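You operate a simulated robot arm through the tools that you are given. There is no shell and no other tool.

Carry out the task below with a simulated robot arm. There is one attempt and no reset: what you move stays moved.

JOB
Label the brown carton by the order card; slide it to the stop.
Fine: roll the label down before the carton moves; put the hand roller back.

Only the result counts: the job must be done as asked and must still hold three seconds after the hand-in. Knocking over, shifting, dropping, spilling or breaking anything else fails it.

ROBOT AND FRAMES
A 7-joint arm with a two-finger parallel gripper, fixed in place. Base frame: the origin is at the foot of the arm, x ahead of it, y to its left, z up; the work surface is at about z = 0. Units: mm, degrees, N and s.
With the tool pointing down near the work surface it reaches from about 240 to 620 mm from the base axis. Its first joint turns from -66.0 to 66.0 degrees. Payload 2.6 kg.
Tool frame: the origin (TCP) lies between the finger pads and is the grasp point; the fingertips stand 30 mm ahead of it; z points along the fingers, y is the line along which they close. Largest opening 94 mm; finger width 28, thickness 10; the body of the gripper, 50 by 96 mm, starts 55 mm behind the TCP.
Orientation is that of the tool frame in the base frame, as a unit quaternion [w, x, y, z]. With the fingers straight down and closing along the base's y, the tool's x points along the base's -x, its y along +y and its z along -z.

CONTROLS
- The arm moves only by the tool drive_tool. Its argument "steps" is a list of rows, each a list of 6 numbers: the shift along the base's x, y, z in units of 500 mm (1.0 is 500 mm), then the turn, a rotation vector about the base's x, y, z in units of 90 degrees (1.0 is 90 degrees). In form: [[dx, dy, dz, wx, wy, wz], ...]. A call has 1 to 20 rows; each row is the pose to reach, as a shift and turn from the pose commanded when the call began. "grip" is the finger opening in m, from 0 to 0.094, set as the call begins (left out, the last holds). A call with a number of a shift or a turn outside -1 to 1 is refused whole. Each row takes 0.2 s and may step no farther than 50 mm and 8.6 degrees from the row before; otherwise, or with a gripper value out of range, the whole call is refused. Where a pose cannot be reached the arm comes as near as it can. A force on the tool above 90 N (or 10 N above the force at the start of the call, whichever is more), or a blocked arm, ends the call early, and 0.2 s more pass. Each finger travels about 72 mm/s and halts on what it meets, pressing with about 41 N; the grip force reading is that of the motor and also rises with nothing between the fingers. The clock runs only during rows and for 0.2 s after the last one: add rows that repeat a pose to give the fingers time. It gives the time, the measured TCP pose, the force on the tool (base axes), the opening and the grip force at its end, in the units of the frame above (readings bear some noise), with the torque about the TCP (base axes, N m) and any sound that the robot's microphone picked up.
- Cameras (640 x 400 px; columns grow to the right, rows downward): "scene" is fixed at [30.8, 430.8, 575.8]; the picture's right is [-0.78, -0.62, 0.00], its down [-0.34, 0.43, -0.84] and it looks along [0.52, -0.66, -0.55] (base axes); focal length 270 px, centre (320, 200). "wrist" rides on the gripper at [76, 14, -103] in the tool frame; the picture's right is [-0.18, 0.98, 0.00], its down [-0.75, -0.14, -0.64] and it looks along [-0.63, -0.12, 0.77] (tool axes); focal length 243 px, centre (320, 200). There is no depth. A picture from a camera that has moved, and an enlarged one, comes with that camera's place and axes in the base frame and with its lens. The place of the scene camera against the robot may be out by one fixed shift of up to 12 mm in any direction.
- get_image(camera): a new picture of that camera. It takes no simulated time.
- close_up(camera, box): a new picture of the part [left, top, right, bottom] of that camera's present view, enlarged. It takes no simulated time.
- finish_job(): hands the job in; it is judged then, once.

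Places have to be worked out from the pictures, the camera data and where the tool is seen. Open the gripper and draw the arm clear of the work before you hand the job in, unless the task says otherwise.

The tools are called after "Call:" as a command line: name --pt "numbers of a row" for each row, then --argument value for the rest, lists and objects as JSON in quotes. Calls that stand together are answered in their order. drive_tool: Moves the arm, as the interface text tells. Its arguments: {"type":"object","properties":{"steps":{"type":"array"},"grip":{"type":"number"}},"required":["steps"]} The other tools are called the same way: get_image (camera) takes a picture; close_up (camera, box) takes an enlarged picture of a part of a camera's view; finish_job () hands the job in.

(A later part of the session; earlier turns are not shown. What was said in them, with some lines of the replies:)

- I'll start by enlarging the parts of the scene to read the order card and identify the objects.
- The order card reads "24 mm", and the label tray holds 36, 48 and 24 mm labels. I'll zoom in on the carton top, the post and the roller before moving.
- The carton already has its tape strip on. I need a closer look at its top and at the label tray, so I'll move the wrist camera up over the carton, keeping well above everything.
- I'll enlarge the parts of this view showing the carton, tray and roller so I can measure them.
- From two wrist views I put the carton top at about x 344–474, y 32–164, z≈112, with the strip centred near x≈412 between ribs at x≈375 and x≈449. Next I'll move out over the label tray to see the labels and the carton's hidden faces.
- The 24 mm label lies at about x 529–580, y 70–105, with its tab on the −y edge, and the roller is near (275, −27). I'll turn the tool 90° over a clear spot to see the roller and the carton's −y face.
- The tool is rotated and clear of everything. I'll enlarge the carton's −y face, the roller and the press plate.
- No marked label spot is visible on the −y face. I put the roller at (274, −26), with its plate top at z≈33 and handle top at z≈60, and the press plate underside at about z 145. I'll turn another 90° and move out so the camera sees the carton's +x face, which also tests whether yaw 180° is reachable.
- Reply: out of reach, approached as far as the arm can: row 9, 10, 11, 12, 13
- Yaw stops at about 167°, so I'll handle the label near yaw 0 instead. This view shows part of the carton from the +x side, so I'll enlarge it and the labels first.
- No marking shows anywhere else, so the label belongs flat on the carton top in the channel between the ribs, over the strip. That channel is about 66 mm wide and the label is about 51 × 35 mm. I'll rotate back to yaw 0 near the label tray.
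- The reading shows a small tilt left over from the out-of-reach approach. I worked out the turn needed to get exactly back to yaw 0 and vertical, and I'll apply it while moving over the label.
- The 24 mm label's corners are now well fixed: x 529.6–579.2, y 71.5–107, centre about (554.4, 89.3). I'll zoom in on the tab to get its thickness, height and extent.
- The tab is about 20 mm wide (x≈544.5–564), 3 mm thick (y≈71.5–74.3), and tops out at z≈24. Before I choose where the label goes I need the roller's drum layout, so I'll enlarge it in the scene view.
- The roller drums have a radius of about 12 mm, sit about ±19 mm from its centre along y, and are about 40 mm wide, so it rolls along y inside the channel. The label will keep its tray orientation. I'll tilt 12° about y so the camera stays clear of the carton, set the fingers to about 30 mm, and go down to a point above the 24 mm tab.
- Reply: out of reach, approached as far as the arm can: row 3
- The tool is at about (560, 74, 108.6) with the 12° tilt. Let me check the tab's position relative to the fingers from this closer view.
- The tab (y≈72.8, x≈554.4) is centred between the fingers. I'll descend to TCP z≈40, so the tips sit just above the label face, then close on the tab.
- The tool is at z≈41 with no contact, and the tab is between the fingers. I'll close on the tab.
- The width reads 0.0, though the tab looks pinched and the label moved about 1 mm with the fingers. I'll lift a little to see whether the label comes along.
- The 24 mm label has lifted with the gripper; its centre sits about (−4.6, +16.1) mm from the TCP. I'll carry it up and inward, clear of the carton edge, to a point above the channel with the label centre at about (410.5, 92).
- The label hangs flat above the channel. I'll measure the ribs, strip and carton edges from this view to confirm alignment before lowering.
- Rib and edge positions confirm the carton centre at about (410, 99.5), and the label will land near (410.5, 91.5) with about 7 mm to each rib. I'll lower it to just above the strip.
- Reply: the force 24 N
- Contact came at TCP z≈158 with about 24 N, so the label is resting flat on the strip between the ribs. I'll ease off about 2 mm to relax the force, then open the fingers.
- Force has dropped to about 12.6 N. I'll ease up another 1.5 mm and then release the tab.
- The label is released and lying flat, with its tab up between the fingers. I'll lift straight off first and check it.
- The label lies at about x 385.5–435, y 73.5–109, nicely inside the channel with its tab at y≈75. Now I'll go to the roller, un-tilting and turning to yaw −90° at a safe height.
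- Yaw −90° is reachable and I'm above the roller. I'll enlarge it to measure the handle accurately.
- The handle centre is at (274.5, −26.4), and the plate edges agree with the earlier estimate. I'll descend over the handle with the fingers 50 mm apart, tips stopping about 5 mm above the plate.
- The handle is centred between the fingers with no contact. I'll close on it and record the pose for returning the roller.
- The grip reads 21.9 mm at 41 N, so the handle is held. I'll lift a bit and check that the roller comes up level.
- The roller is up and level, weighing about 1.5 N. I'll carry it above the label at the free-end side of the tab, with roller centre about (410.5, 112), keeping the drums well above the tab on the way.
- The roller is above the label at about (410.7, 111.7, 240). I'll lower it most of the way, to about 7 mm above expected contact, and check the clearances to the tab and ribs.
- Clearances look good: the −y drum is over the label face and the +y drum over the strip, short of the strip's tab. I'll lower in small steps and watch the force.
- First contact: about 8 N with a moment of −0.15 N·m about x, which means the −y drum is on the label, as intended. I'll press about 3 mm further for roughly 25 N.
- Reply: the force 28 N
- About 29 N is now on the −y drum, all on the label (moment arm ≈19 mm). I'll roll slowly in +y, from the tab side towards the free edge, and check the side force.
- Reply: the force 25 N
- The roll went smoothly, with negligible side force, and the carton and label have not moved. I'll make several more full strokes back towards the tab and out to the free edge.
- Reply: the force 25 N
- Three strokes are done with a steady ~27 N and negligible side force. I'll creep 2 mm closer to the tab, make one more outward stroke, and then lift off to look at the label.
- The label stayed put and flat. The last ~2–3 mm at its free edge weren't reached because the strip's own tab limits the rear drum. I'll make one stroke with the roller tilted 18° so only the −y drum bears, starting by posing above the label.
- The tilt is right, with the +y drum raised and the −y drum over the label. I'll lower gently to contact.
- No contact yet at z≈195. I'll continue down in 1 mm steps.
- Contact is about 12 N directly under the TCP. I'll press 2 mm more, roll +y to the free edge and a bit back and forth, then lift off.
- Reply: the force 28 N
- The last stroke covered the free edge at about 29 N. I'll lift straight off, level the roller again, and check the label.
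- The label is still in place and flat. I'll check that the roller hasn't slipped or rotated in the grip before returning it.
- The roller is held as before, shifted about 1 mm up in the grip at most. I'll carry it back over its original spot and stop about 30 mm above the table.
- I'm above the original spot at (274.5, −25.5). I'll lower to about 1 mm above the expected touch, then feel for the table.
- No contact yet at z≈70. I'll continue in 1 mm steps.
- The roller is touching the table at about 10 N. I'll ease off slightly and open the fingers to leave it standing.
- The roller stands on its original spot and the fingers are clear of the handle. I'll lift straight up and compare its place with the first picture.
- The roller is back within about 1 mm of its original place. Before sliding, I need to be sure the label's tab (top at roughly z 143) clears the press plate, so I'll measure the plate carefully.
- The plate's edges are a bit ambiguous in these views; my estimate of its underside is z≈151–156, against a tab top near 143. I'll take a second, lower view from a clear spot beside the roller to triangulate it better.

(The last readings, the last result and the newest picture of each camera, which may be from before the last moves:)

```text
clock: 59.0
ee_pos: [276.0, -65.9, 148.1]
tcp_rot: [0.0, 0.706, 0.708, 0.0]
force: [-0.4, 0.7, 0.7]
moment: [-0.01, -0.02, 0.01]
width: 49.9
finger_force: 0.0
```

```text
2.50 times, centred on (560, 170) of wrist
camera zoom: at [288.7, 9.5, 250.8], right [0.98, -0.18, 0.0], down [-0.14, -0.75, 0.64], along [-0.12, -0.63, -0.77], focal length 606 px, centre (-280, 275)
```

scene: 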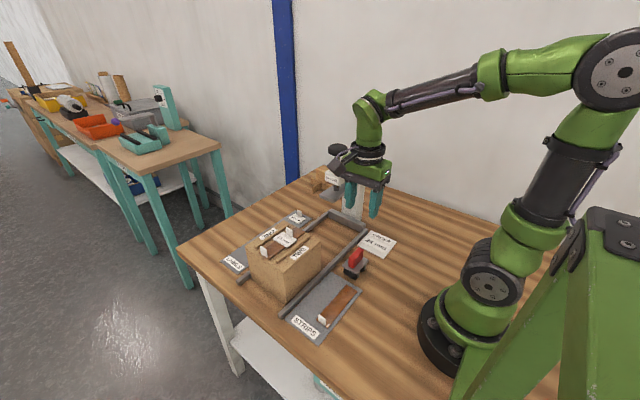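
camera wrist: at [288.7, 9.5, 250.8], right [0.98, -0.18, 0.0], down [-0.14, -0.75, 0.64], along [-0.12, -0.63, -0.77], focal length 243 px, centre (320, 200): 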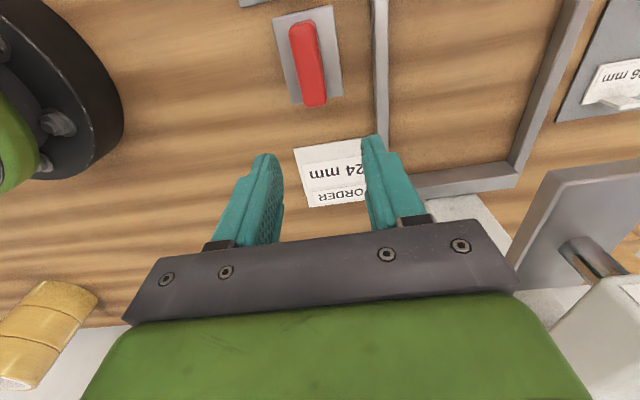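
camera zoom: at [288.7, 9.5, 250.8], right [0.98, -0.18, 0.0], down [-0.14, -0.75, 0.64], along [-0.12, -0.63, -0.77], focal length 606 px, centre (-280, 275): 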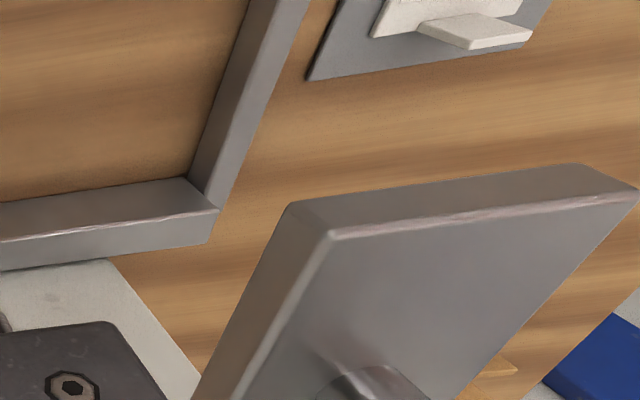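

The plate's underside is at z≈151, with its +y edge at y≈−75. I'll go up and over to the carton's +y side with the fingers wide open, and measure the label tab's height from there.

Call:
drive_tool --grip 0.094 --pt "0 0 0.08 0 0 0" --pt "0 0 0.16 0 0 0" --pt "0 0.03 0.226 0 0 0" --pt "0.0386 0.1017 0.226 0 0 0" --pt "0.0771 0.1734 0.226 0 0 0" --pt "0.1157 0.2451 0.226 0 0 0" --pt "0.1543 0.3169 0.226 0 0 0" --pt "0.1929 0.3886 0.226 0 0 0" --pt "0.2314 0.4603 0.226 0 0 0" --pt "0.27 0.532 0.226 0 0 0" --pt "0.27 0.532 0.226 0 0 0"

Call:
get_image --camera "wrist"

Call:
close_up --camera "wrist" --box '[230, 80, 420, 240]'

```text
clock: 61.4
ee_pos: [410.8, 200.9, 262.1]
tcp_rot: [0.001, 0.706, 0.708, 0.0]
force: [-0.2, -0.1, -0.3]
moment: [0.01, -0.03, -0.01]
width: 93.8
finger_force: 0.0
```

```text
taken
camera wrist: at [424.6, 276.2, 363.8], right [0.98, -0.18, 0.0], down [-0.14, -0.75, 0.64], along [-0.12, -0.63, -0.77], focal length 243 px, centre (320, 200)
```

wrist: 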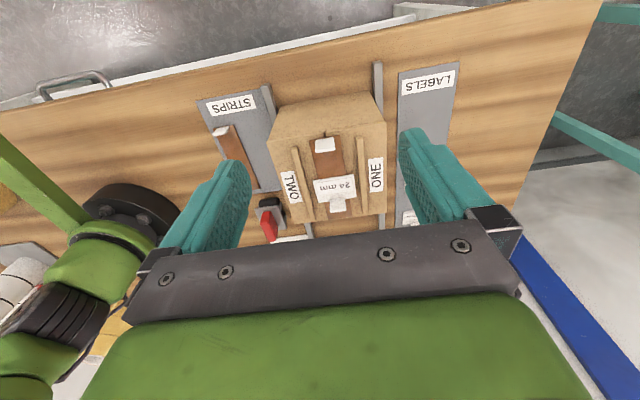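

```text
2.50 times, centred on (325, 160) of wrist
camera zoom: at [424.6, 276.2, 363.8], right [0.98, -0.18, 0.0], down [-0.14, -0.75, 0.64], along [-0.12, -0.63, -0.77], focal length 606 px, centre (308, 300)
```

zoom: 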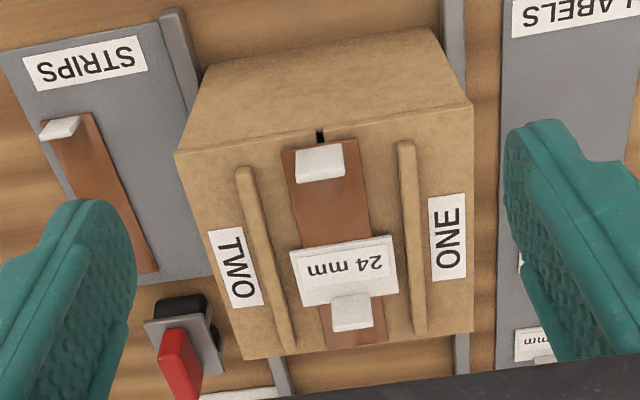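

The label sits at y≈75–109.5 on the carton and its tab top is at about z 143–146, so I expect roughly 5–8 mm under the plate. I'll lower the open fingers behind the carton's +y face (y≈166), straddling the strip tab, push in stages, and check the clearance before the tab reaches the plate.

Call:
drive_tool --pt "0 0 -0.08 0 0 0" --pt "0 0 -0.16 0 0 0" --pt "0 0 -0.24 0 0 0" --pt "0 0 -0.3 0 0 0" --pt "0 0 -0.328 0 0 0" --pt "0 0 -0.328 0 0 0"

Call:
get_image --camera "wrist"

Call:
get_image --camera "scene"

```text
clock: 62.8
ee_pos: [411.2, 200.5, 99.1]
tcp_rot: [0.0, 0.706, 0.708, 0.0]
force: [-0.2, -0.1, 0.4]
moment: [0.02, -0.03, 0.02]
width: 93.8
finger_force: 0.0
```

```text
taken
camera wrist: at [424.3, 276.0, 200.4], right [0.98, -0.18, 0.0], down [-0.14, -0.75, 0.64], along [-0.12, -0.63, -0.77], focal length 243 px, centre (320, 200)
```

wrist: 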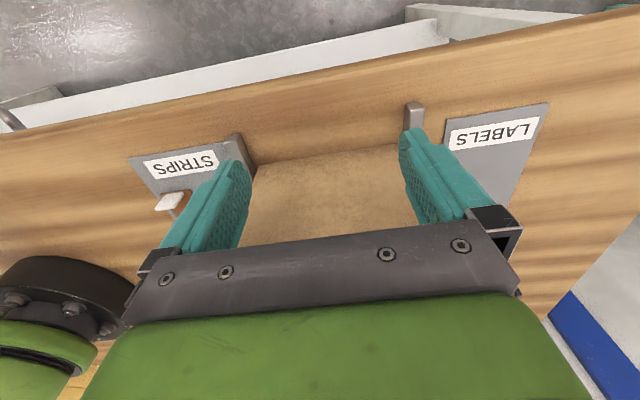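

```text
taken
```

scene: 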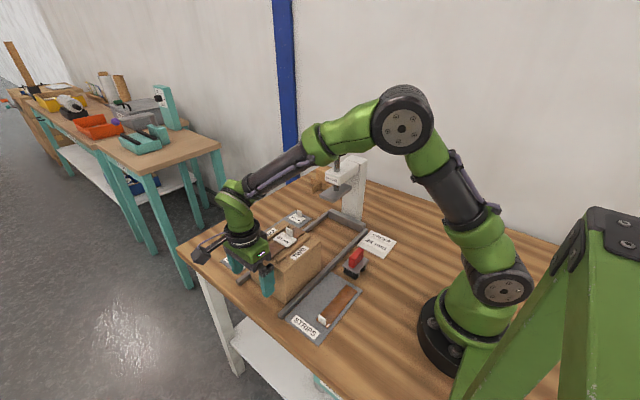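

I'm in position behind the carton with tips at z≈69. I'll approach and begin the push slowly, watching the force.

Call:
drive_tool --pt "0 -0.014 0 0 0 0" --pt "0 -0.026 0 0 0 0" --pt "0 -0.036 0 0 0 0" --pt "0 -0.044 0 0 0 0" --pt "0 -0.052 0 0 0 0" --pt "0 -0.06 0 0 0 0" --pt "0 -0.068 0 0 0 0"

Call:
close_up --camera "scene" --box '[200, 180, 360, 310]'

```text
clock: 64.4
ee_pos: [411.5, 166.9, 98.8]
tcp_rot: [0.001, 0.706, 0.708, -0.001]
force: [0.4, 0.3, 0.7]
moment: [0.03, -0.04, 0.02]
width: 94.1
finger_force: 0.1
```

```text
3.08 times, centred on (280, 245) of scene
camera zoom: at [30.8, 430.8, 575.8], right [-0.78, -0.62, 0.0], down [-0.34, 0.43, -0.84], along [0.52, -0.66, -0.55], focal length 831 px, centre (443, 62)
```

zoom: 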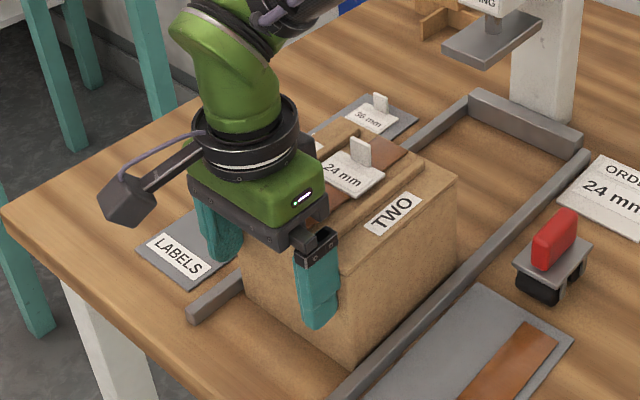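

There's no residual force at TCP y≈167, so I'll check in the wrist view whether the carton has started to move.

Call:
get_image --camera "wrist"

Call:
close_up --camera "scene" --box '[240, 190, 330, 310]'

```text
taken
camera wrist: at [423.9, 241.7, 201.3], right [0.98, -0.18, 0.0], down [-0.14, -0.75, 0.64], along [-0.12, -0.63, -0.77], focal length 243 px, centre (320, 200)
```

wrist: 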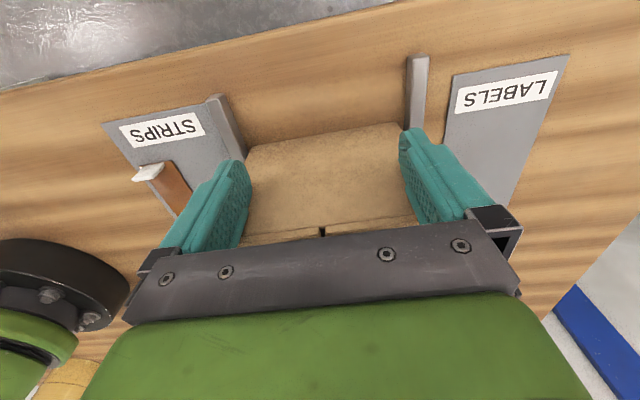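

```text
3.33 times, centred on (285, 250) of scene
camera zoom: at [30.8, 430.8, 575.8], right [-0.78, -0.62, 0.0], down [-0.34, 0.43, -0.84], along [0.52, -0.66, -0.55], focal length 901 px, centre (437, 33)
```

zoom: 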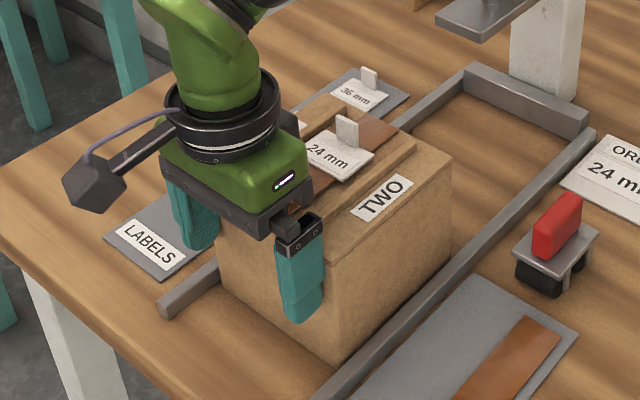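

The carton has slid about 15 mm with very little resistance. I'll keep pushing smoothly to about 120 mm of total travel, then stop to check the tab against the press plate.

Call:
drive_tool --pt "0 -0.01 0 0 0 0" --pt "0 -0.022 0 0 0 0" --pt "0 -0.034 0 0 0 0" --pt "0 -0.046 0 0 0 0" --pt "0 -0.058 0 0 0 0" --pt "0 -0.07 0 0 0 0" --pt "0 -0.082 0 0 0 0" --pt "0 -0.094 0 0 0 0" --pt "0 -0.106 0 0 0 0" --pt "0 -0.118 0 0 0 0" --pt "0 -0.13 0 0 0 0" --pt "0 -0.142 0 0 0 0" --pt "0 -0.154 0 0 0 0" --pt "0 -0.166 0 0 0 0" --pt "0 -0.178 0 0 0 0" --pt "0 -0.188 0 0 0 0" --pt "0 -0.196 0 0 0 0" --pt "0 -0.2 0 0 0 0"

Call:
get_image --camera "scene"

Call:
close_up --camera "scene" --box '[270, 160, 380, 260]'

Call:
get_image --camera "wrist"

```text
clock: 68.2
ee_pos: [411.0, 66.3, 99.6]
tcp_rot: [0.0, 0.706, 0.709, 0.0]
force: [0.3, 1.9, 0.3]
moment: [0.0, 0.0, 0.0]
width: 93.9
finger_force: 0.1
```

```text
taken
```

scene: 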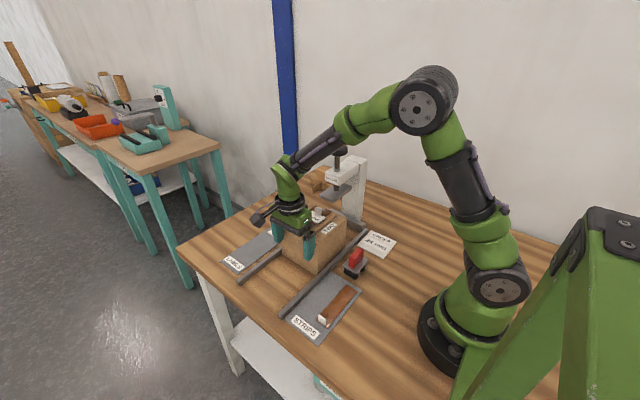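

```text
4.00 times, centred on (325, 210) of scene
camera zoom: at [30.8, 430.8, 575.8], right [-0.78, -0.62, 0.0], down [-0.34, 0.43, -0.84], along [0.52, -0.66, -0.55], focal length 1081 px, centre (300, 160)
```

zoom: 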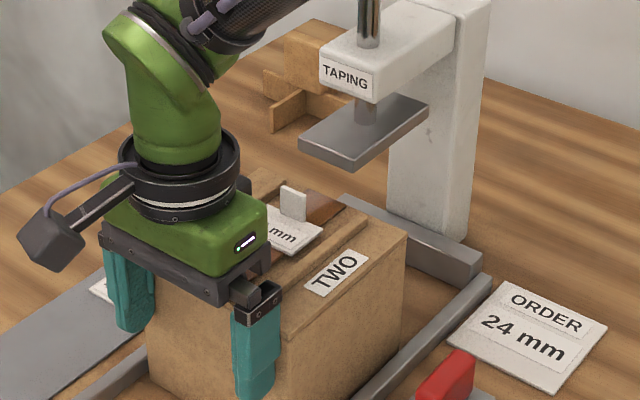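

```text
taken
camera wrist: at [423.8, 141.5, 200.9], right [0.98, -0.18, 0.0], down [-0.14, -0.75, 0.64], along [-0.12, -0.63, -0.77], focal length 243 px, centre (320, 200)
```

wrist: 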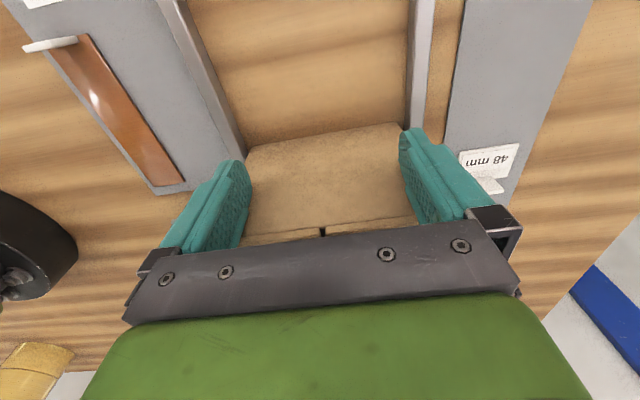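

The carton has slid about 115 mm, and the resistance is only ~2 N. From this angle the tab top sits roughly 4–7 mm below the plate's underside. I'll advance 28 mm more so the tab is just short of the plate, then re-check.

Call:
drive_tool --pt "0 -0.01 0 0 0 0" --pt "0 -0.02 0 0 0 0" --pt "0 -0.03 0 0 0 0" --pt "0 -0.04 0 0 0 0" --pt "0 -0.048 0 0 0 0" --pt "0 -0.056 0 0 0 0"

Call:
close_up --camera "scene" --box '[315, 170, 375, 220]'

Call:
close_up --camera "scene" --box '[270, 160, 380, 260]'

```text
clock: 69.6
ee_pos: [409.7, 37.7, 99.6]
tcp_rot: [0.0, 0.705, 0.709, 0.001]
force: [0.6, 2.0, -0.4]
moment: [-0.01, 0.0, 0.02]
width: 93.8
finger_force: 0.1
```

```text
8.00 times, centred on (345, 195) of scene
camera zoom: at [30.8, 430.8, 575.8], right [-0.78, -0.62, 0.0], down [-0.34, 0.43, -0.84], along [0.52, -0.66, -0.55], focal length 2162 px, centre (120, 240)
```

zoom: 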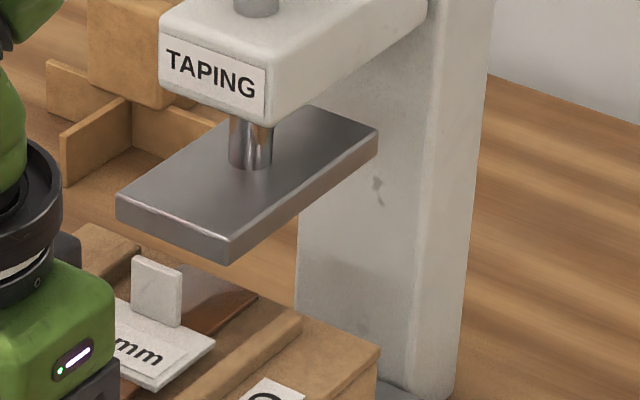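

```text
4.00 times, centred on (325, 210) of scene
camera zoom: at [30.8, 430.8, 575.8], right [-0.78, -0.62, 0.0], down [-0.34, 0.43, -0.84], along [0.52, -0.66, -0.55], focal length 1081 px, centre (300, 160)
```

zoom: 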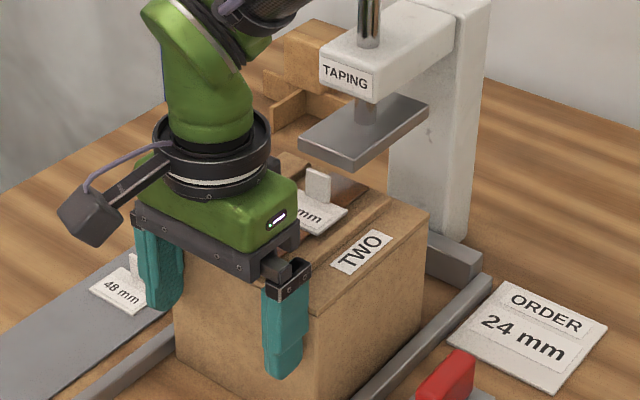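

The tab is now just in front of the plate. I'll zoom in tightly to measure the gap between the tab top and the plate's underside.

Call:
close_up --camera "scene" --box '[328, 190, 352, 214]'

Call:
get_image --camera "wrist"

```text
16.00 times, centred on (340, 202) of scene
camera zoom: at [30.8, 430.8, 575.8], right [-0.78, -0.62, 0.0], down [-0.34, 0.43, -0.84], along [0.52, -0.66, -0.55], focal length 4323 px, centre (0, 168)
```

zoom: 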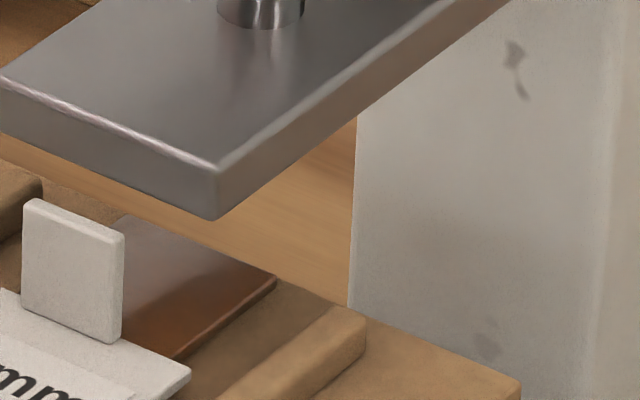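

```text
taken
camera wrist: at [423.6, 113.7, 200.9], right [0.98, -0.18, 0.0], down [-0.14, -0.75, 0.64], along [-0.12, -0.63, -0.77], focal length 243 px, centre (320, 200)
```

wrist: 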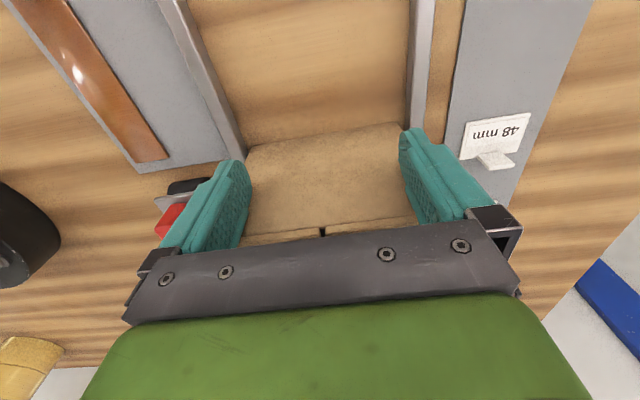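

From this angle the tab top appears about 3–5 mm below the plate's underside. To be certain, I'll back the fingers off and take a second-direction look from the clear spot near the roller before pushing the tab under.

Call:
drive_tool --pt "0 0.02 0 0 0 0" --pt "0 0.04 0 0 0 0" --pt "0 0.04 0.08 0 0 0" --pt "0 0.04 0.16 0 0 0" --pt "0 0.04 0.24 0 0 0" --pt "0 0.04 0.326 0 0 0" --pt "-0.068 -0.022 0.326 0 0 0" --pt "-0.136 -0.084 0.326 0 0 0" --pt "-0.204 -0.146 0.326 0 0 0" --pt "-0.271 -0.208 0.326 0 0 0" --pt "-0.271 -0.208 0.25 0 0 0" --pt "-0.271 -0.208 0.17 0 0 0" --pt "-0.271 -0.208 0.098 0 0 0" --pt "-0.271 -0.208 0.098 0 0 0"

Call:
get_image --camera "wrist"

Call:
close_up --camera "wrist" --box '[520, 100, 640, 220]'

Call:
get_image --camera "scene"

```text
clock: 72.6
ee_pos: [275.9, -66.4, 147.0]
tcp_rot: [0.0, 0.706, 0.708, 0.0]
force: [0.6, 0.1, 0.6]
moment: [-0.02, 0.03, -0.01]
width: 93.9
finger_force: 0.2
```

```text
taken
camera wrist: at [289.1, 9.1, 249.7], right [0.98, -0.18, 0.0], down [-0.14, -0.75, 0.64], along [-0.12, -0.63, -0.77], focal length 243 px, centre (320, 200)
```

wrist: 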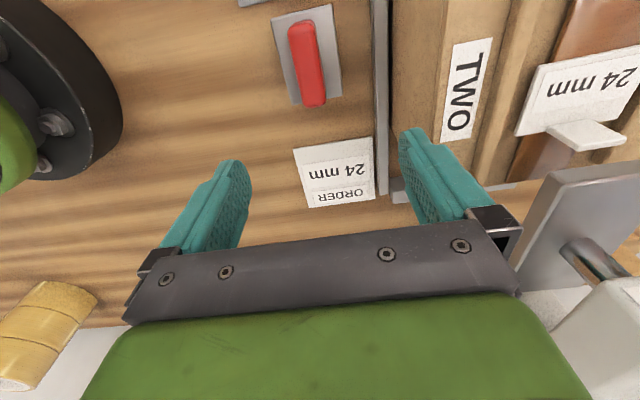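

```text
3.33 times, centred on (580, 160) of wrist
camera zoom: at [289.1, 9.1, 249.7], right [0.98, -0.18, 0.0], down [-0.14, -0.75, 0.64], along [-0.12, -0.63, -0.77], focal length 809 px, centre (-547, 333)
```

zoom: 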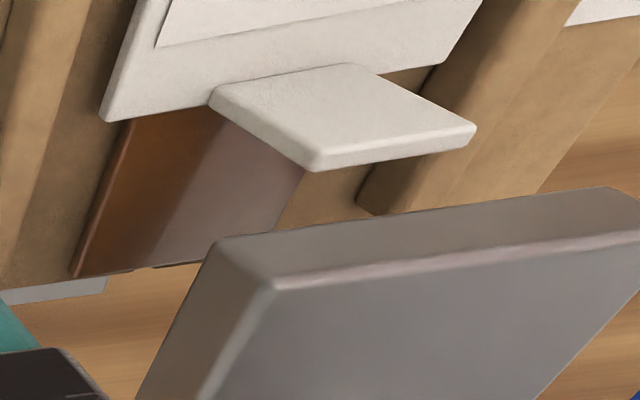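

```text
taken
```

scene: 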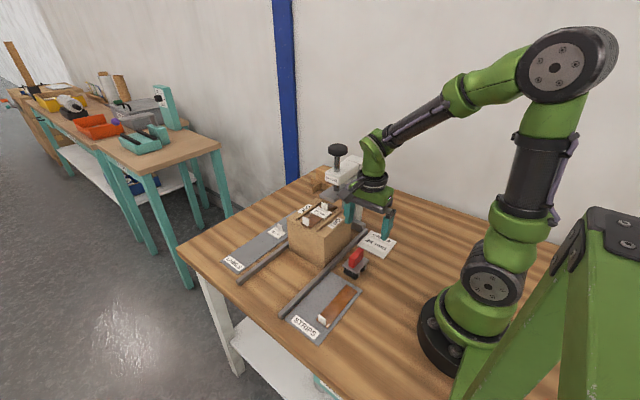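

The two directions agree: tab top at z≈145.5–146.5 and plate underside at z≈151, so about 5 mm of clearance. I'll go back behind the carton, over the top and down on its +y side.

Call:
drive_tool --pt "0 0 0.08 0 0 0" --pt "0 0 0.16 0 0 0" --pt "0 0 0.228 0 0 0" --pt "0.067 0.062 0.228 0 0 0" --pt "0.134 0.124 0.228 0 0 0" --pt "0.201 0.186 0.228 0 0 0" --pt "0.271 0.248 0.228 0 0 0" --pt "0.271 0.248 0.15 0 0 0" --pt "0.271 0.248 0.07 0 0 0" --pt "0.271 0.248 -0.01 0 0 0" --pt "0.271 0.248 -0.07 0 0 0" --pt "0.271 0.248 -0.098 0 0 0" --pt "0.271 0.248 -0.098 0 0 0"

Call:
get_image --camera "wrist"

Call:
close_up --camera "scene" --box '[250, 160, 380, 290]'

```text
clock: 75.4
ee_pos: [410.7, 58.0, 99.6]
tcp_rot: [0.0, 0.706, 0.708, 0.0]
force: [0.8, -0.3, -0.4]
moment: [-0.02, -0.01, 0.0]
width: 94.2
finger_force: 0.1
```

```text
taken
camera wrist: at [423.8, 133.3, 201.0], right [0.98, -0.18, 0.0], down [-0.14, -0.75, 0.64], along [-0.12, -0.63, -0.77], focal length 243 px, centre (320, 200)
```

wrist: 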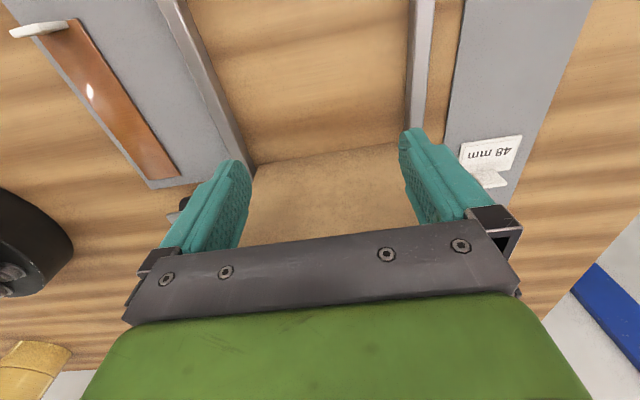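

```text
3.08 times, centred on (315, 225) of scene
camera zoom: at [30.8, 430.8, 575.8], right [-0.78, -0.62, 0.0], down [-0.34, 0.43, -0.84], along [0.52, -0.66, -0.55], focal length 831 px, centre (335, 123)
```

zoom: 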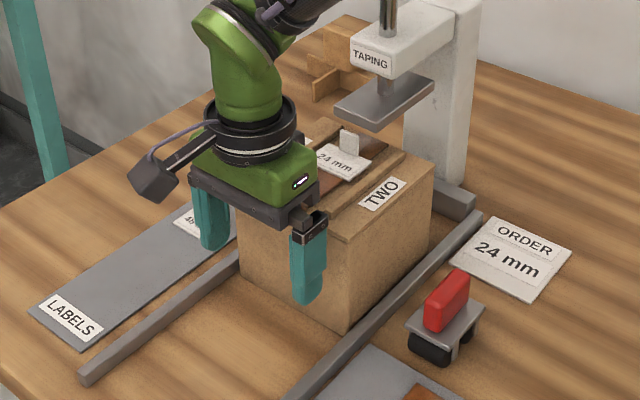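

I'm back behind the carton, which needs about 63 mm more to reach the stop. I'll push on slowly, 25 mm first, so the tab passes just under the plate edge, then check.

Call:
drive_tool --pt "0 -0.016 0 0 0 0" --pt "0 -0.03 0 0 0 0" --pt "0 -0.04 0 0 0 0" --pt "0 -0.048 0 0 0 0" --pt "0 -0.056 0 0 0 0" --pt "0 -0.064 0 0 0 0" --pt "0 -0.072 0 0 0 0" --pt "0 -0.08 0 0 0 0" --pt "0 -0.088 0 0 0 0"

Call:
close_up --camera "scene" --box '[315, 170, 375, 230]'

```text
clock: 77.4
ee_pos: [410.4, 13.8, 99.4]
tcp_rot: [0.0, 0.705, 0.71, -0.001]
force: [-0.5, 0.6, 0.6]
moment: [0.02, -0.03, 0.04]
width: 93.9
finger_force: 0.1
```

```text
6.67 times, centred on (345, 200) of scene
camera zoom: at [30.8, 430.8, 575.8], right [-0.78, -0.62, 0.0], down [-0.34, 0.43, -0.84], along [0.52, -0.66, -0.55], focal length 1801 px, centre (153, 200)
```

zoom: 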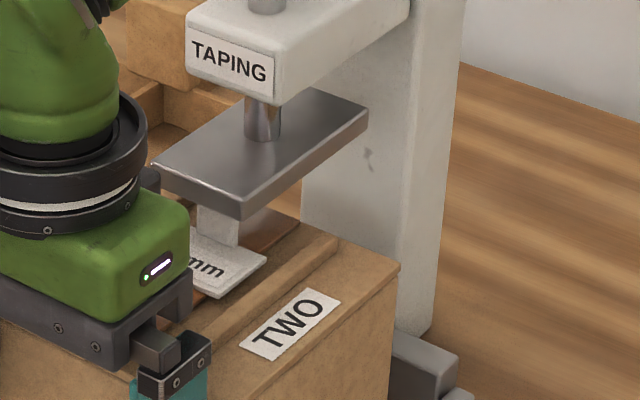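

The tab has gone under the plate upright with no extra force, and the label stays put. I'll continue in small steps towards the stop.

Call:
drive_tool --pt "0 -0.008 0 0 0 0" --pt "0 -0.016 0 0 0 0" --pt "0 -0.024 0 0 0 0" --pt "0 -0.032 0 0 0 0" --pt "0 -0.04 0 0 0 0" --pt "0 -0.048 0 0 0 0" --pt "0 -0.056 0 0 0 0" --pt "0 -0.062 0 0 0 0"

Call:
close_up --camera "scene" --box '[290, 170, 390, 260]'

```text
clock: 79.2
ee_pos: [410.6, -17.2, 99.2]
tcp_rot: [0.0, 0.706, 0.708, 0.0]
force: [0.3, 1.2, 0.6]
moment: [-0.08, 0.02, 0.03]
width: 93.6
finger_force: 0.1
```

```text
4.44 times, centred on (340, 215) of scene
camera zoom: at [30.8, 430.8, 575.8], right [-0.78, -0.62, 0.0], down [-0.34, 0.43, -0.84], along [0.52, -0.66, -0.55], focal length 1201 px, centre (231, 133)
```

zoom: 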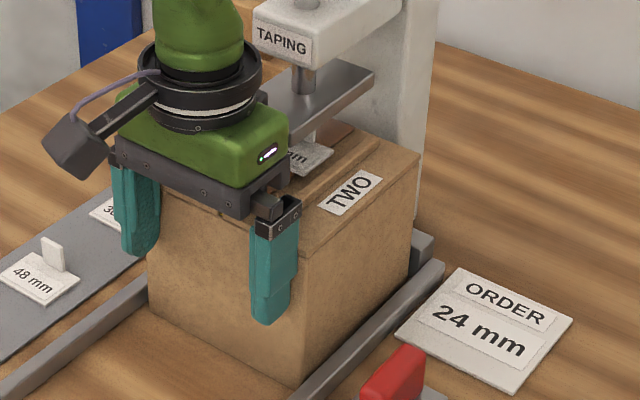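

Almost there, with about 8 mm to the stop by my estimate. I'll go in 1.5 mm steps and watch for the force to rise.

Call:
drive_tool --pt "0 -0.003 0 0 0 0" --pt "0 -0.006 0 0 0 0" --pt "0 -0.009 0 0 0 0" --pt "0 -0.012 0 0 0 0"

```text
clock: 80.2
ee_pos: [410.7, -22.8, 99.0]
tcp_rot: [0.001, 0.705, 0.709, 0.0]
force: [0.2, 1.9, 0.7]
moment: [-0.02, -0.02, -0.03]
width: 93.8
finger_force: 0.1
```

Call:
drive_tool --pt "0 -0.003 0 0 0 0" --pt "0 -0.006 0 0 0 0" --pt "0 -0.009 0 0 0 0"

Call:
close_up --camera "scene" --box '[340, 190, 390, 240]'

```text
clock: 81.0
ee_pos: [410.3, -27.3, 100.9]
tcp_rot: [0.0, 0.705, 0.709, 0.0]
force: [-2.4, 8.1, 1.8]
moment: [-0.53, 0.02, -0.22]
width: 94.1
finger_force: 0.1
```

```text
8.00 times, centred on (365, 215) of scene
camera zoom: at [30.8, 430.8, 575.8], right [-0.78, -0.62, 0.0], down [-0.34, 0.43, -0.84], along [0.52, -0.66, -0.55], focal length 2162 px, centre (-40, 80)
```

zoom: 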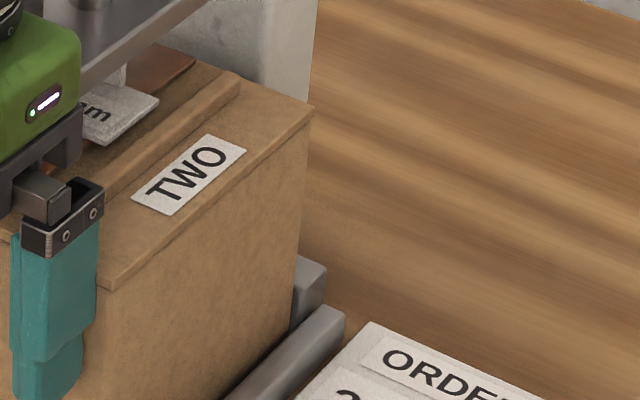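

Force has risen to 8 N, so the carton has met the stop. I'll press 1.5 mm more to seat it squarely, then check.

Call:
drive_tool --pt "0 -0.0015 0 0 0 0" --pt "0 -0.003 0 0 0 0" --pt "0 -0.003 0 0 0 0"

```text
clock: 81.8
ee_pos: [412.1, -26.1, 98.2]
tcp_rot: [-0.002, 0.705, 0.709, 0.0]
force: [-2.5, 25.1, 1.7]
moment: [-1.64, -0.03, -0.52]
width: 94.2
finger_force: 0.1
```

Fy is now 25 N with no further movement, so the carton is firmly against the stop. I'll back the fingers straight off in +y, then lift clear.

Call:
drive_tool --pt "0 0.004 0 0 0 0" --pt "0 0.02 0 0 0 0" --pt "0 0.06 0 0 0 0" --pt "0 0.12 0 0 0 0" --pt "0 0.18 0 0 0 0" --pt "0 0.18 0.08 0 0 0" --pt "0 0.18 0.16 0 0 0" --pt "0 0.18 0.25 0 0 0" --pt "0 0.2 0.33 0 0 0" --pt "0 0.2 0.33 0 0 0"

Call:
get_image --camera "scene"

Call:
close_up --camera "scene" --box '[280, 160, 400, 280]'

Call:
get_image --camera "wrist"

```text
clock: 84.0
ee_pos: [409.4, 71.0, 263.5]
tcp_rot: [0.0, 0.705, 0.709, 0.0]
force: [0.0, 0.5, -2.0]
moment: [-0.02, -0.01, 0.0]
width: 94.2
finger_force: 0.0
```

```text
taken
```

scene: 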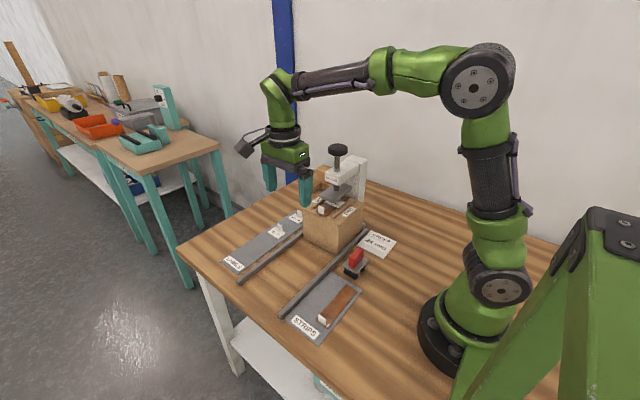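

```text
3.33 times, centred on (340, 220) of scene
camera zoom: at [30.8, 430.8, 575.8], right [-0.78, -0.62, 0.0], down [-0.34, 0.43, -0.84], along [0.52, -0.66, -0.55], focal length 901 px, centre (253, 133)
```

zoom: 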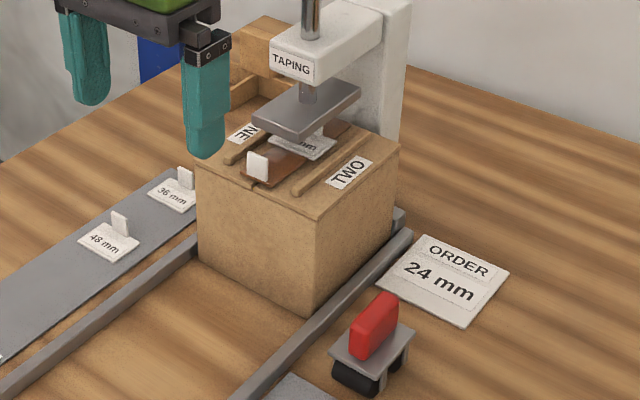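

```text
taken
camera wrist: at [423.2, 146.6, 365.5], right [0.98, -0.18, 0.0], down [-0.14, -0.75, 0.64], along [-0.12, -0.63, -0.77], focal length 243 px, centre (320, 200)
```

wrist: 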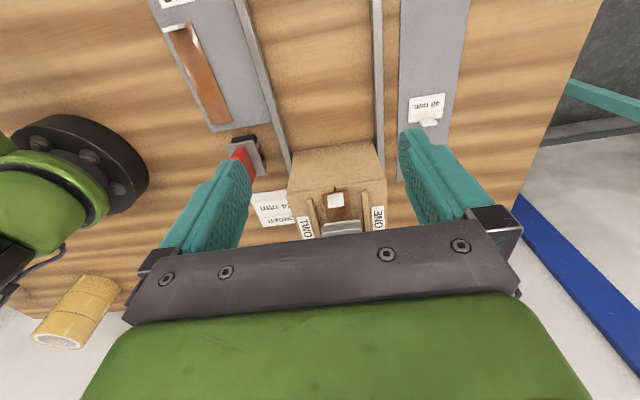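

The carton sits at the stop with the label under the press, and the roller and other labels look undisturbed. I'll go up and around to view the contact between carton and stop from the −x side.

Call:
drive_tool --pt "0 0 0.09 0 0 0" --pt "0 0 0.18 0 0 0" --pt "-0.02 -0.04 0.18 0 0 0.09" --pt "-0.04 -0.08 0.18 0 0 0.18" --pt "-0.06 -0.12 0.18 0 0 0.27" --pt "-0.08 -0.16 0.18 0 0 0.36" --pt "-0.1 -0.2 0.18 0 0 0.45" --pt "-0.12 -0.24 0.18 0 0 0.54" --pt "-0.14 -0.28 0.18 0 0 0.63" --pt "-0.16 -0.32 0.18 0 0 0.72" --pt "-0.18 -0.36 0.18 0 0 0.81" --pt "-0.2 -0.4 0.18 0 0 0.9" --pt "-0.22 -0.442 0.18 0 0 0.99" --pt "-0.22 -0.442 0.18 0 0 1.0" --pt "-0.22 -0.442 0.18 0 0 1.0"

Call:
get_image --camera "wrist"

Call:
close_up --camera "scene" --box '[280, 160, 400, 280]'

```text
clock: 87.2
ee_pos: [300.2, -150.7, 354.3]
tcp_rot: [0.001, -0.003, 1.0, 0.0]
force: [-0.1, 0.0, -0.3]
moment: [0.0, 0.0, -0.02]
width: 93.9
finger_force: 0.1
```

```text
taken
camera wrist: at [223.0, -137.4, 455.8], right [0.18, 0.98, 0.0], down [0.75, -0.14, 0.64], along [0.63, -0.12, -0.77], focal length 243 px, centre (320, 200)
```

wrist: 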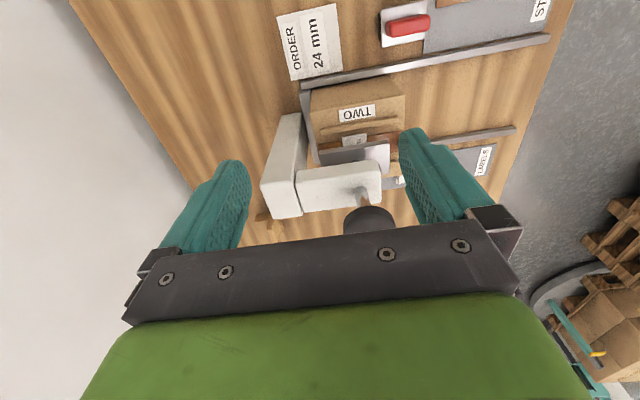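

```text
3.33 times, centred on (340, 220) of scene
camera zoom: at [30.8, 430.8, 575.8], right [-0.78, -0.62, 0.0], down [-0.34, 0.43, -0.84], along [0.52, -0.66, -0.55], focal length 901 px, centre (253, 133)
```

zoom: 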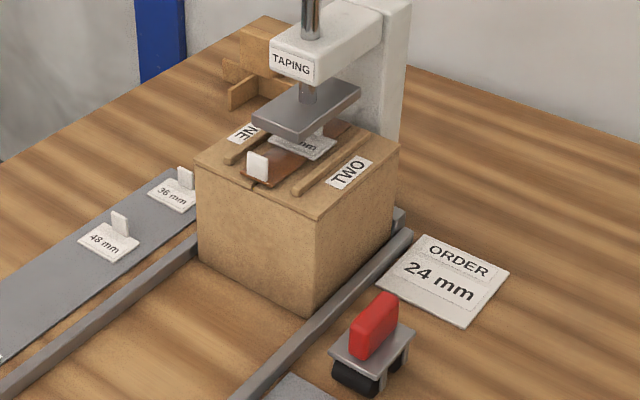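

I'll enlarge the contact between carton and stop, and the label under the press.

Call:
close_up --camera "wrist" --box '[280, 60, 430, 190]'

Call:
close_up --camera "wrist" --box '[295, 75, 345, 135]'

Call:
close_up --camera "scene" --box '[305, 185, 365, 245]'

```text
3.08 times, centred on (355, 125) of wrist
camera zoom: at [223.0, -137.4, 455.8], right [0.18, 0.98, 0.0], down [0.75, -0.14, 0.64], along [0.63, -0.12, -0.77], focal length 746 px, centre (212, 431)
```

zoom: 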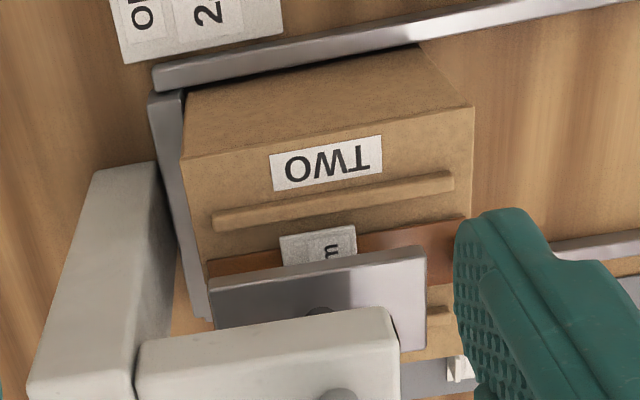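

```text
6.67 times, centred on (320, 105) of wrist
camera zoom: at [223.0, -137.4, 455.8], right [0.18, 0.98, 0.0], down [0.75, -0.14, 0.64], along [0.63, -0.12, -0.77], focal length 1618 px, centre (320, 833)
```

zoom: 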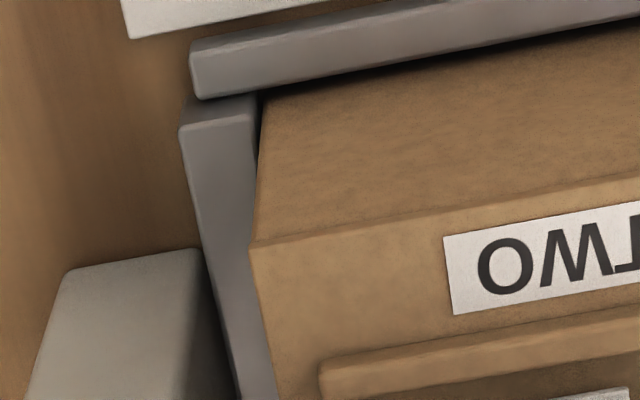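

```text
6.67 times, centred on (335, 215) of scene
camera zoom: at [30.8, 430.8, 575.8], right [-0.78, -0.62, 0.0], down [-0.34, 0.43, -0.84], along [0.52, -0.66, -0.55], focal length 1801 px, centre (220, 100)
```

zoom: 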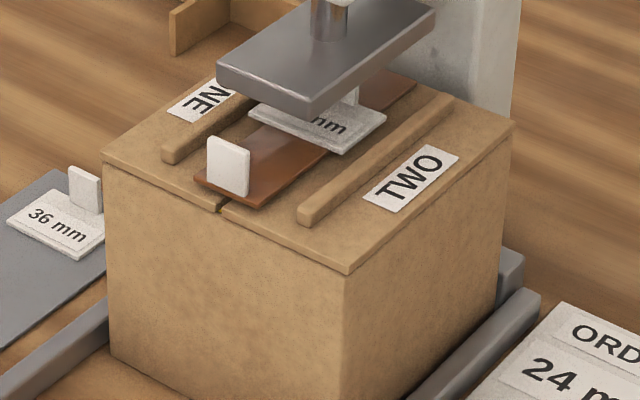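

The carton is tight against the stop and square (yaw under 0.5°), the label is flat and unmoved on its top, and everything else is in place. I'll draw the arm back to its home area, high above the bench, with the gripper open.

Call:
drive_tool --pt "0 0 0.08 0 0 0" --pt "0 0.05 0.13 0 0 0" --pt "0.03 0.12 0.13 0 0 0" --pt "0.06 0.19 0.13 0 0 0" --pt "0.09 0.25 0.13 0 0 0" --pt "0.12 0.288 0.13 0 0 0" --pt "0.12 0.288 0.13 0 0 0"

Call:
get_image --camera "scene"

Call:
get_image --camera "wrist"

Call:
close_up --camera "scene" --box '[220, 150, 400, 340]'

```text
clock: 88.8
ee_pos: [360.3, -6.2, 419.0]
tcp_rot: [0.0, -0.002, 1.0, 0.0]
force: [-0.1, 0.2, -0.3]
moment: [0.0, 0.01, 0.04]
width: 94.1
finger_force: 0.1
```

```text
taken
```

scene: 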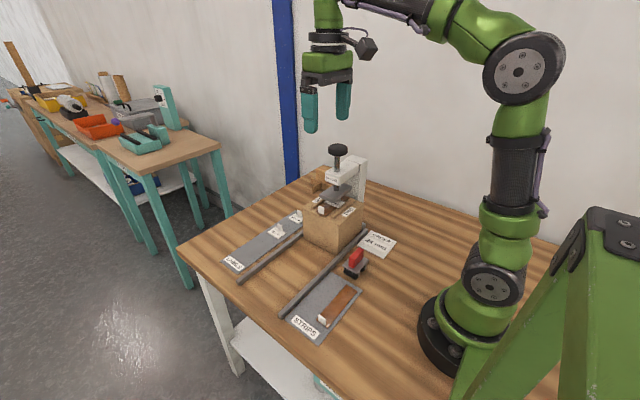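

```text
taken
camera wrist: at [283.5, 7.2, 520.7], right [0.18, 0.98, 0.0], down [0.75, -0.14, 0.64], along [0.63, -0.12, -0.77], focal length 243 px, centre (320, 200)
```

wrist: 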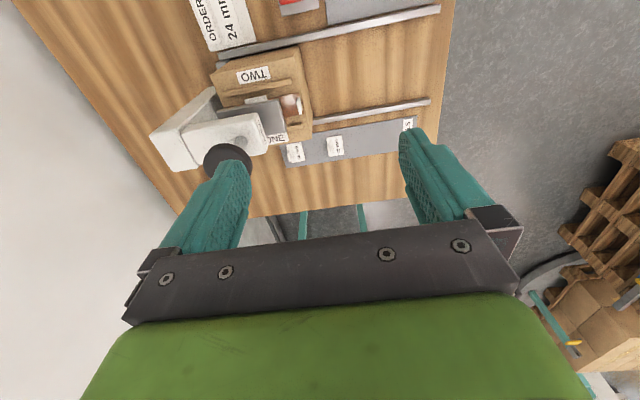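

```text
2.11 times, centred on (310, 245) of scene
camera zoom: at [30.8, 430.8, 575.8], right [-0.78, -0.62, 0.0], down [-0.34, 0.43, -0.84], along [0.52, -0.66, -0.55], focal length 569 px, centre (341, 105)
```

zoom: 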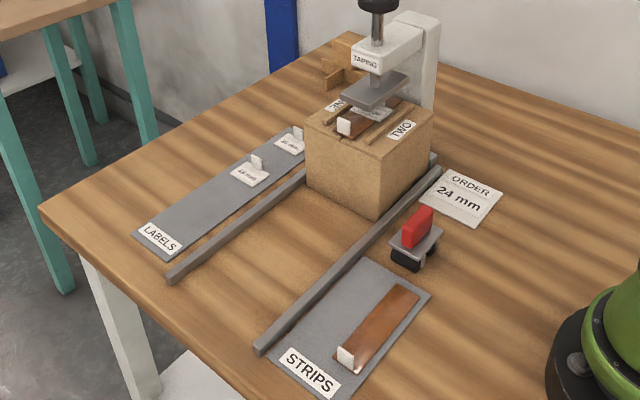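

The arm is home. One last comparison with the starting view will confirm the other labels are undisturbed and the carton is still at the stop.

Call:
close_up --camera "wrist" --box '[140, 0, 460, 200]'

Call:
close_up --camera "wrist" --box '[195, 45, 325, 155]'

```text
2.00 times, centred on (300, 100) of wrist
camera zoom: at [283.5, 7.2, 520.7], right [0.18, 0.98, 0.0], down [0.75, -0.14, 0.64], along [0.63, -0.12, -0.77], focal length 485 px, centre (360, 400)
```

zoom: 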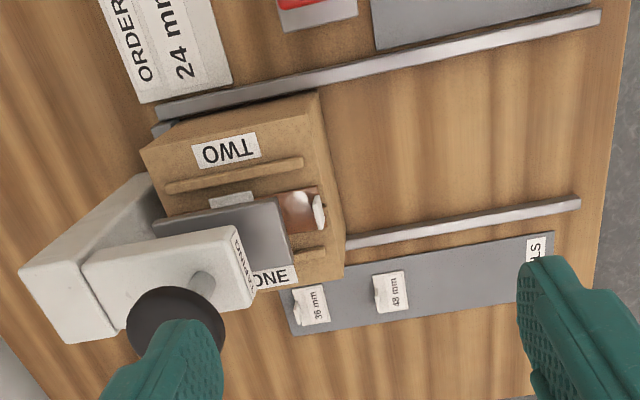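

```text
3.64 times, centred on (260, 100) of wrist
camera zoom: at [283.5, 7.2, 520.7], right [0.18, 0.98, 0.0], down [0.75, -0.14, 0.64], along [0.63, -0.12, -0.77], focal length 882 px, centre (538, 564)
```

zoom: 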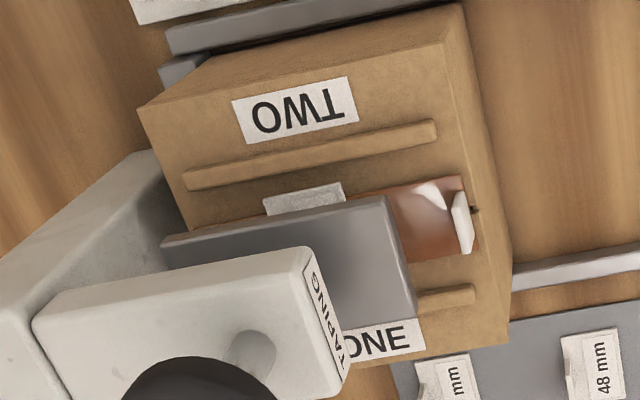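

The 24 mm label is on the carton and rolled down, the carton is at the stop, and the roller is back in its place. The 36 and 48 mm labels, the spare strip, the order card and the press match the starting view. The gripper is open and the arm is clear, so I'm handing the job in.

Call:
finish_job

```text
The job is handed in.
```

I finished the job and handed it in, but I haven't seen how it was judged.

- **Label:** The order card says 24 mm, so I put the 24 mm label on the carton top. It lies flat between the ribs, on the tape strip. The carton has no marked label spot, so that position was my choice, about 8 mm off the carton's centre.
- **Rolling:** I rolled the label at about 25–29 N before moving the carton. The roller can't reach the 13 mm or so next to the label's upright tab, or about 5 mm along each side. The rest was covered, including the free edge.
- **Carton:** I slid it to the stop, where it held against a 25 N push without moving further. The label's tab passed about 5 mm under the press plate without touching.
- **Hand roller:** It is back within about 1 mm of where it stood.
- **Everything else:** The other two labels, the spare strip, the order card and the press look undisturbed. The gripper is open and the arm is back at its start position.
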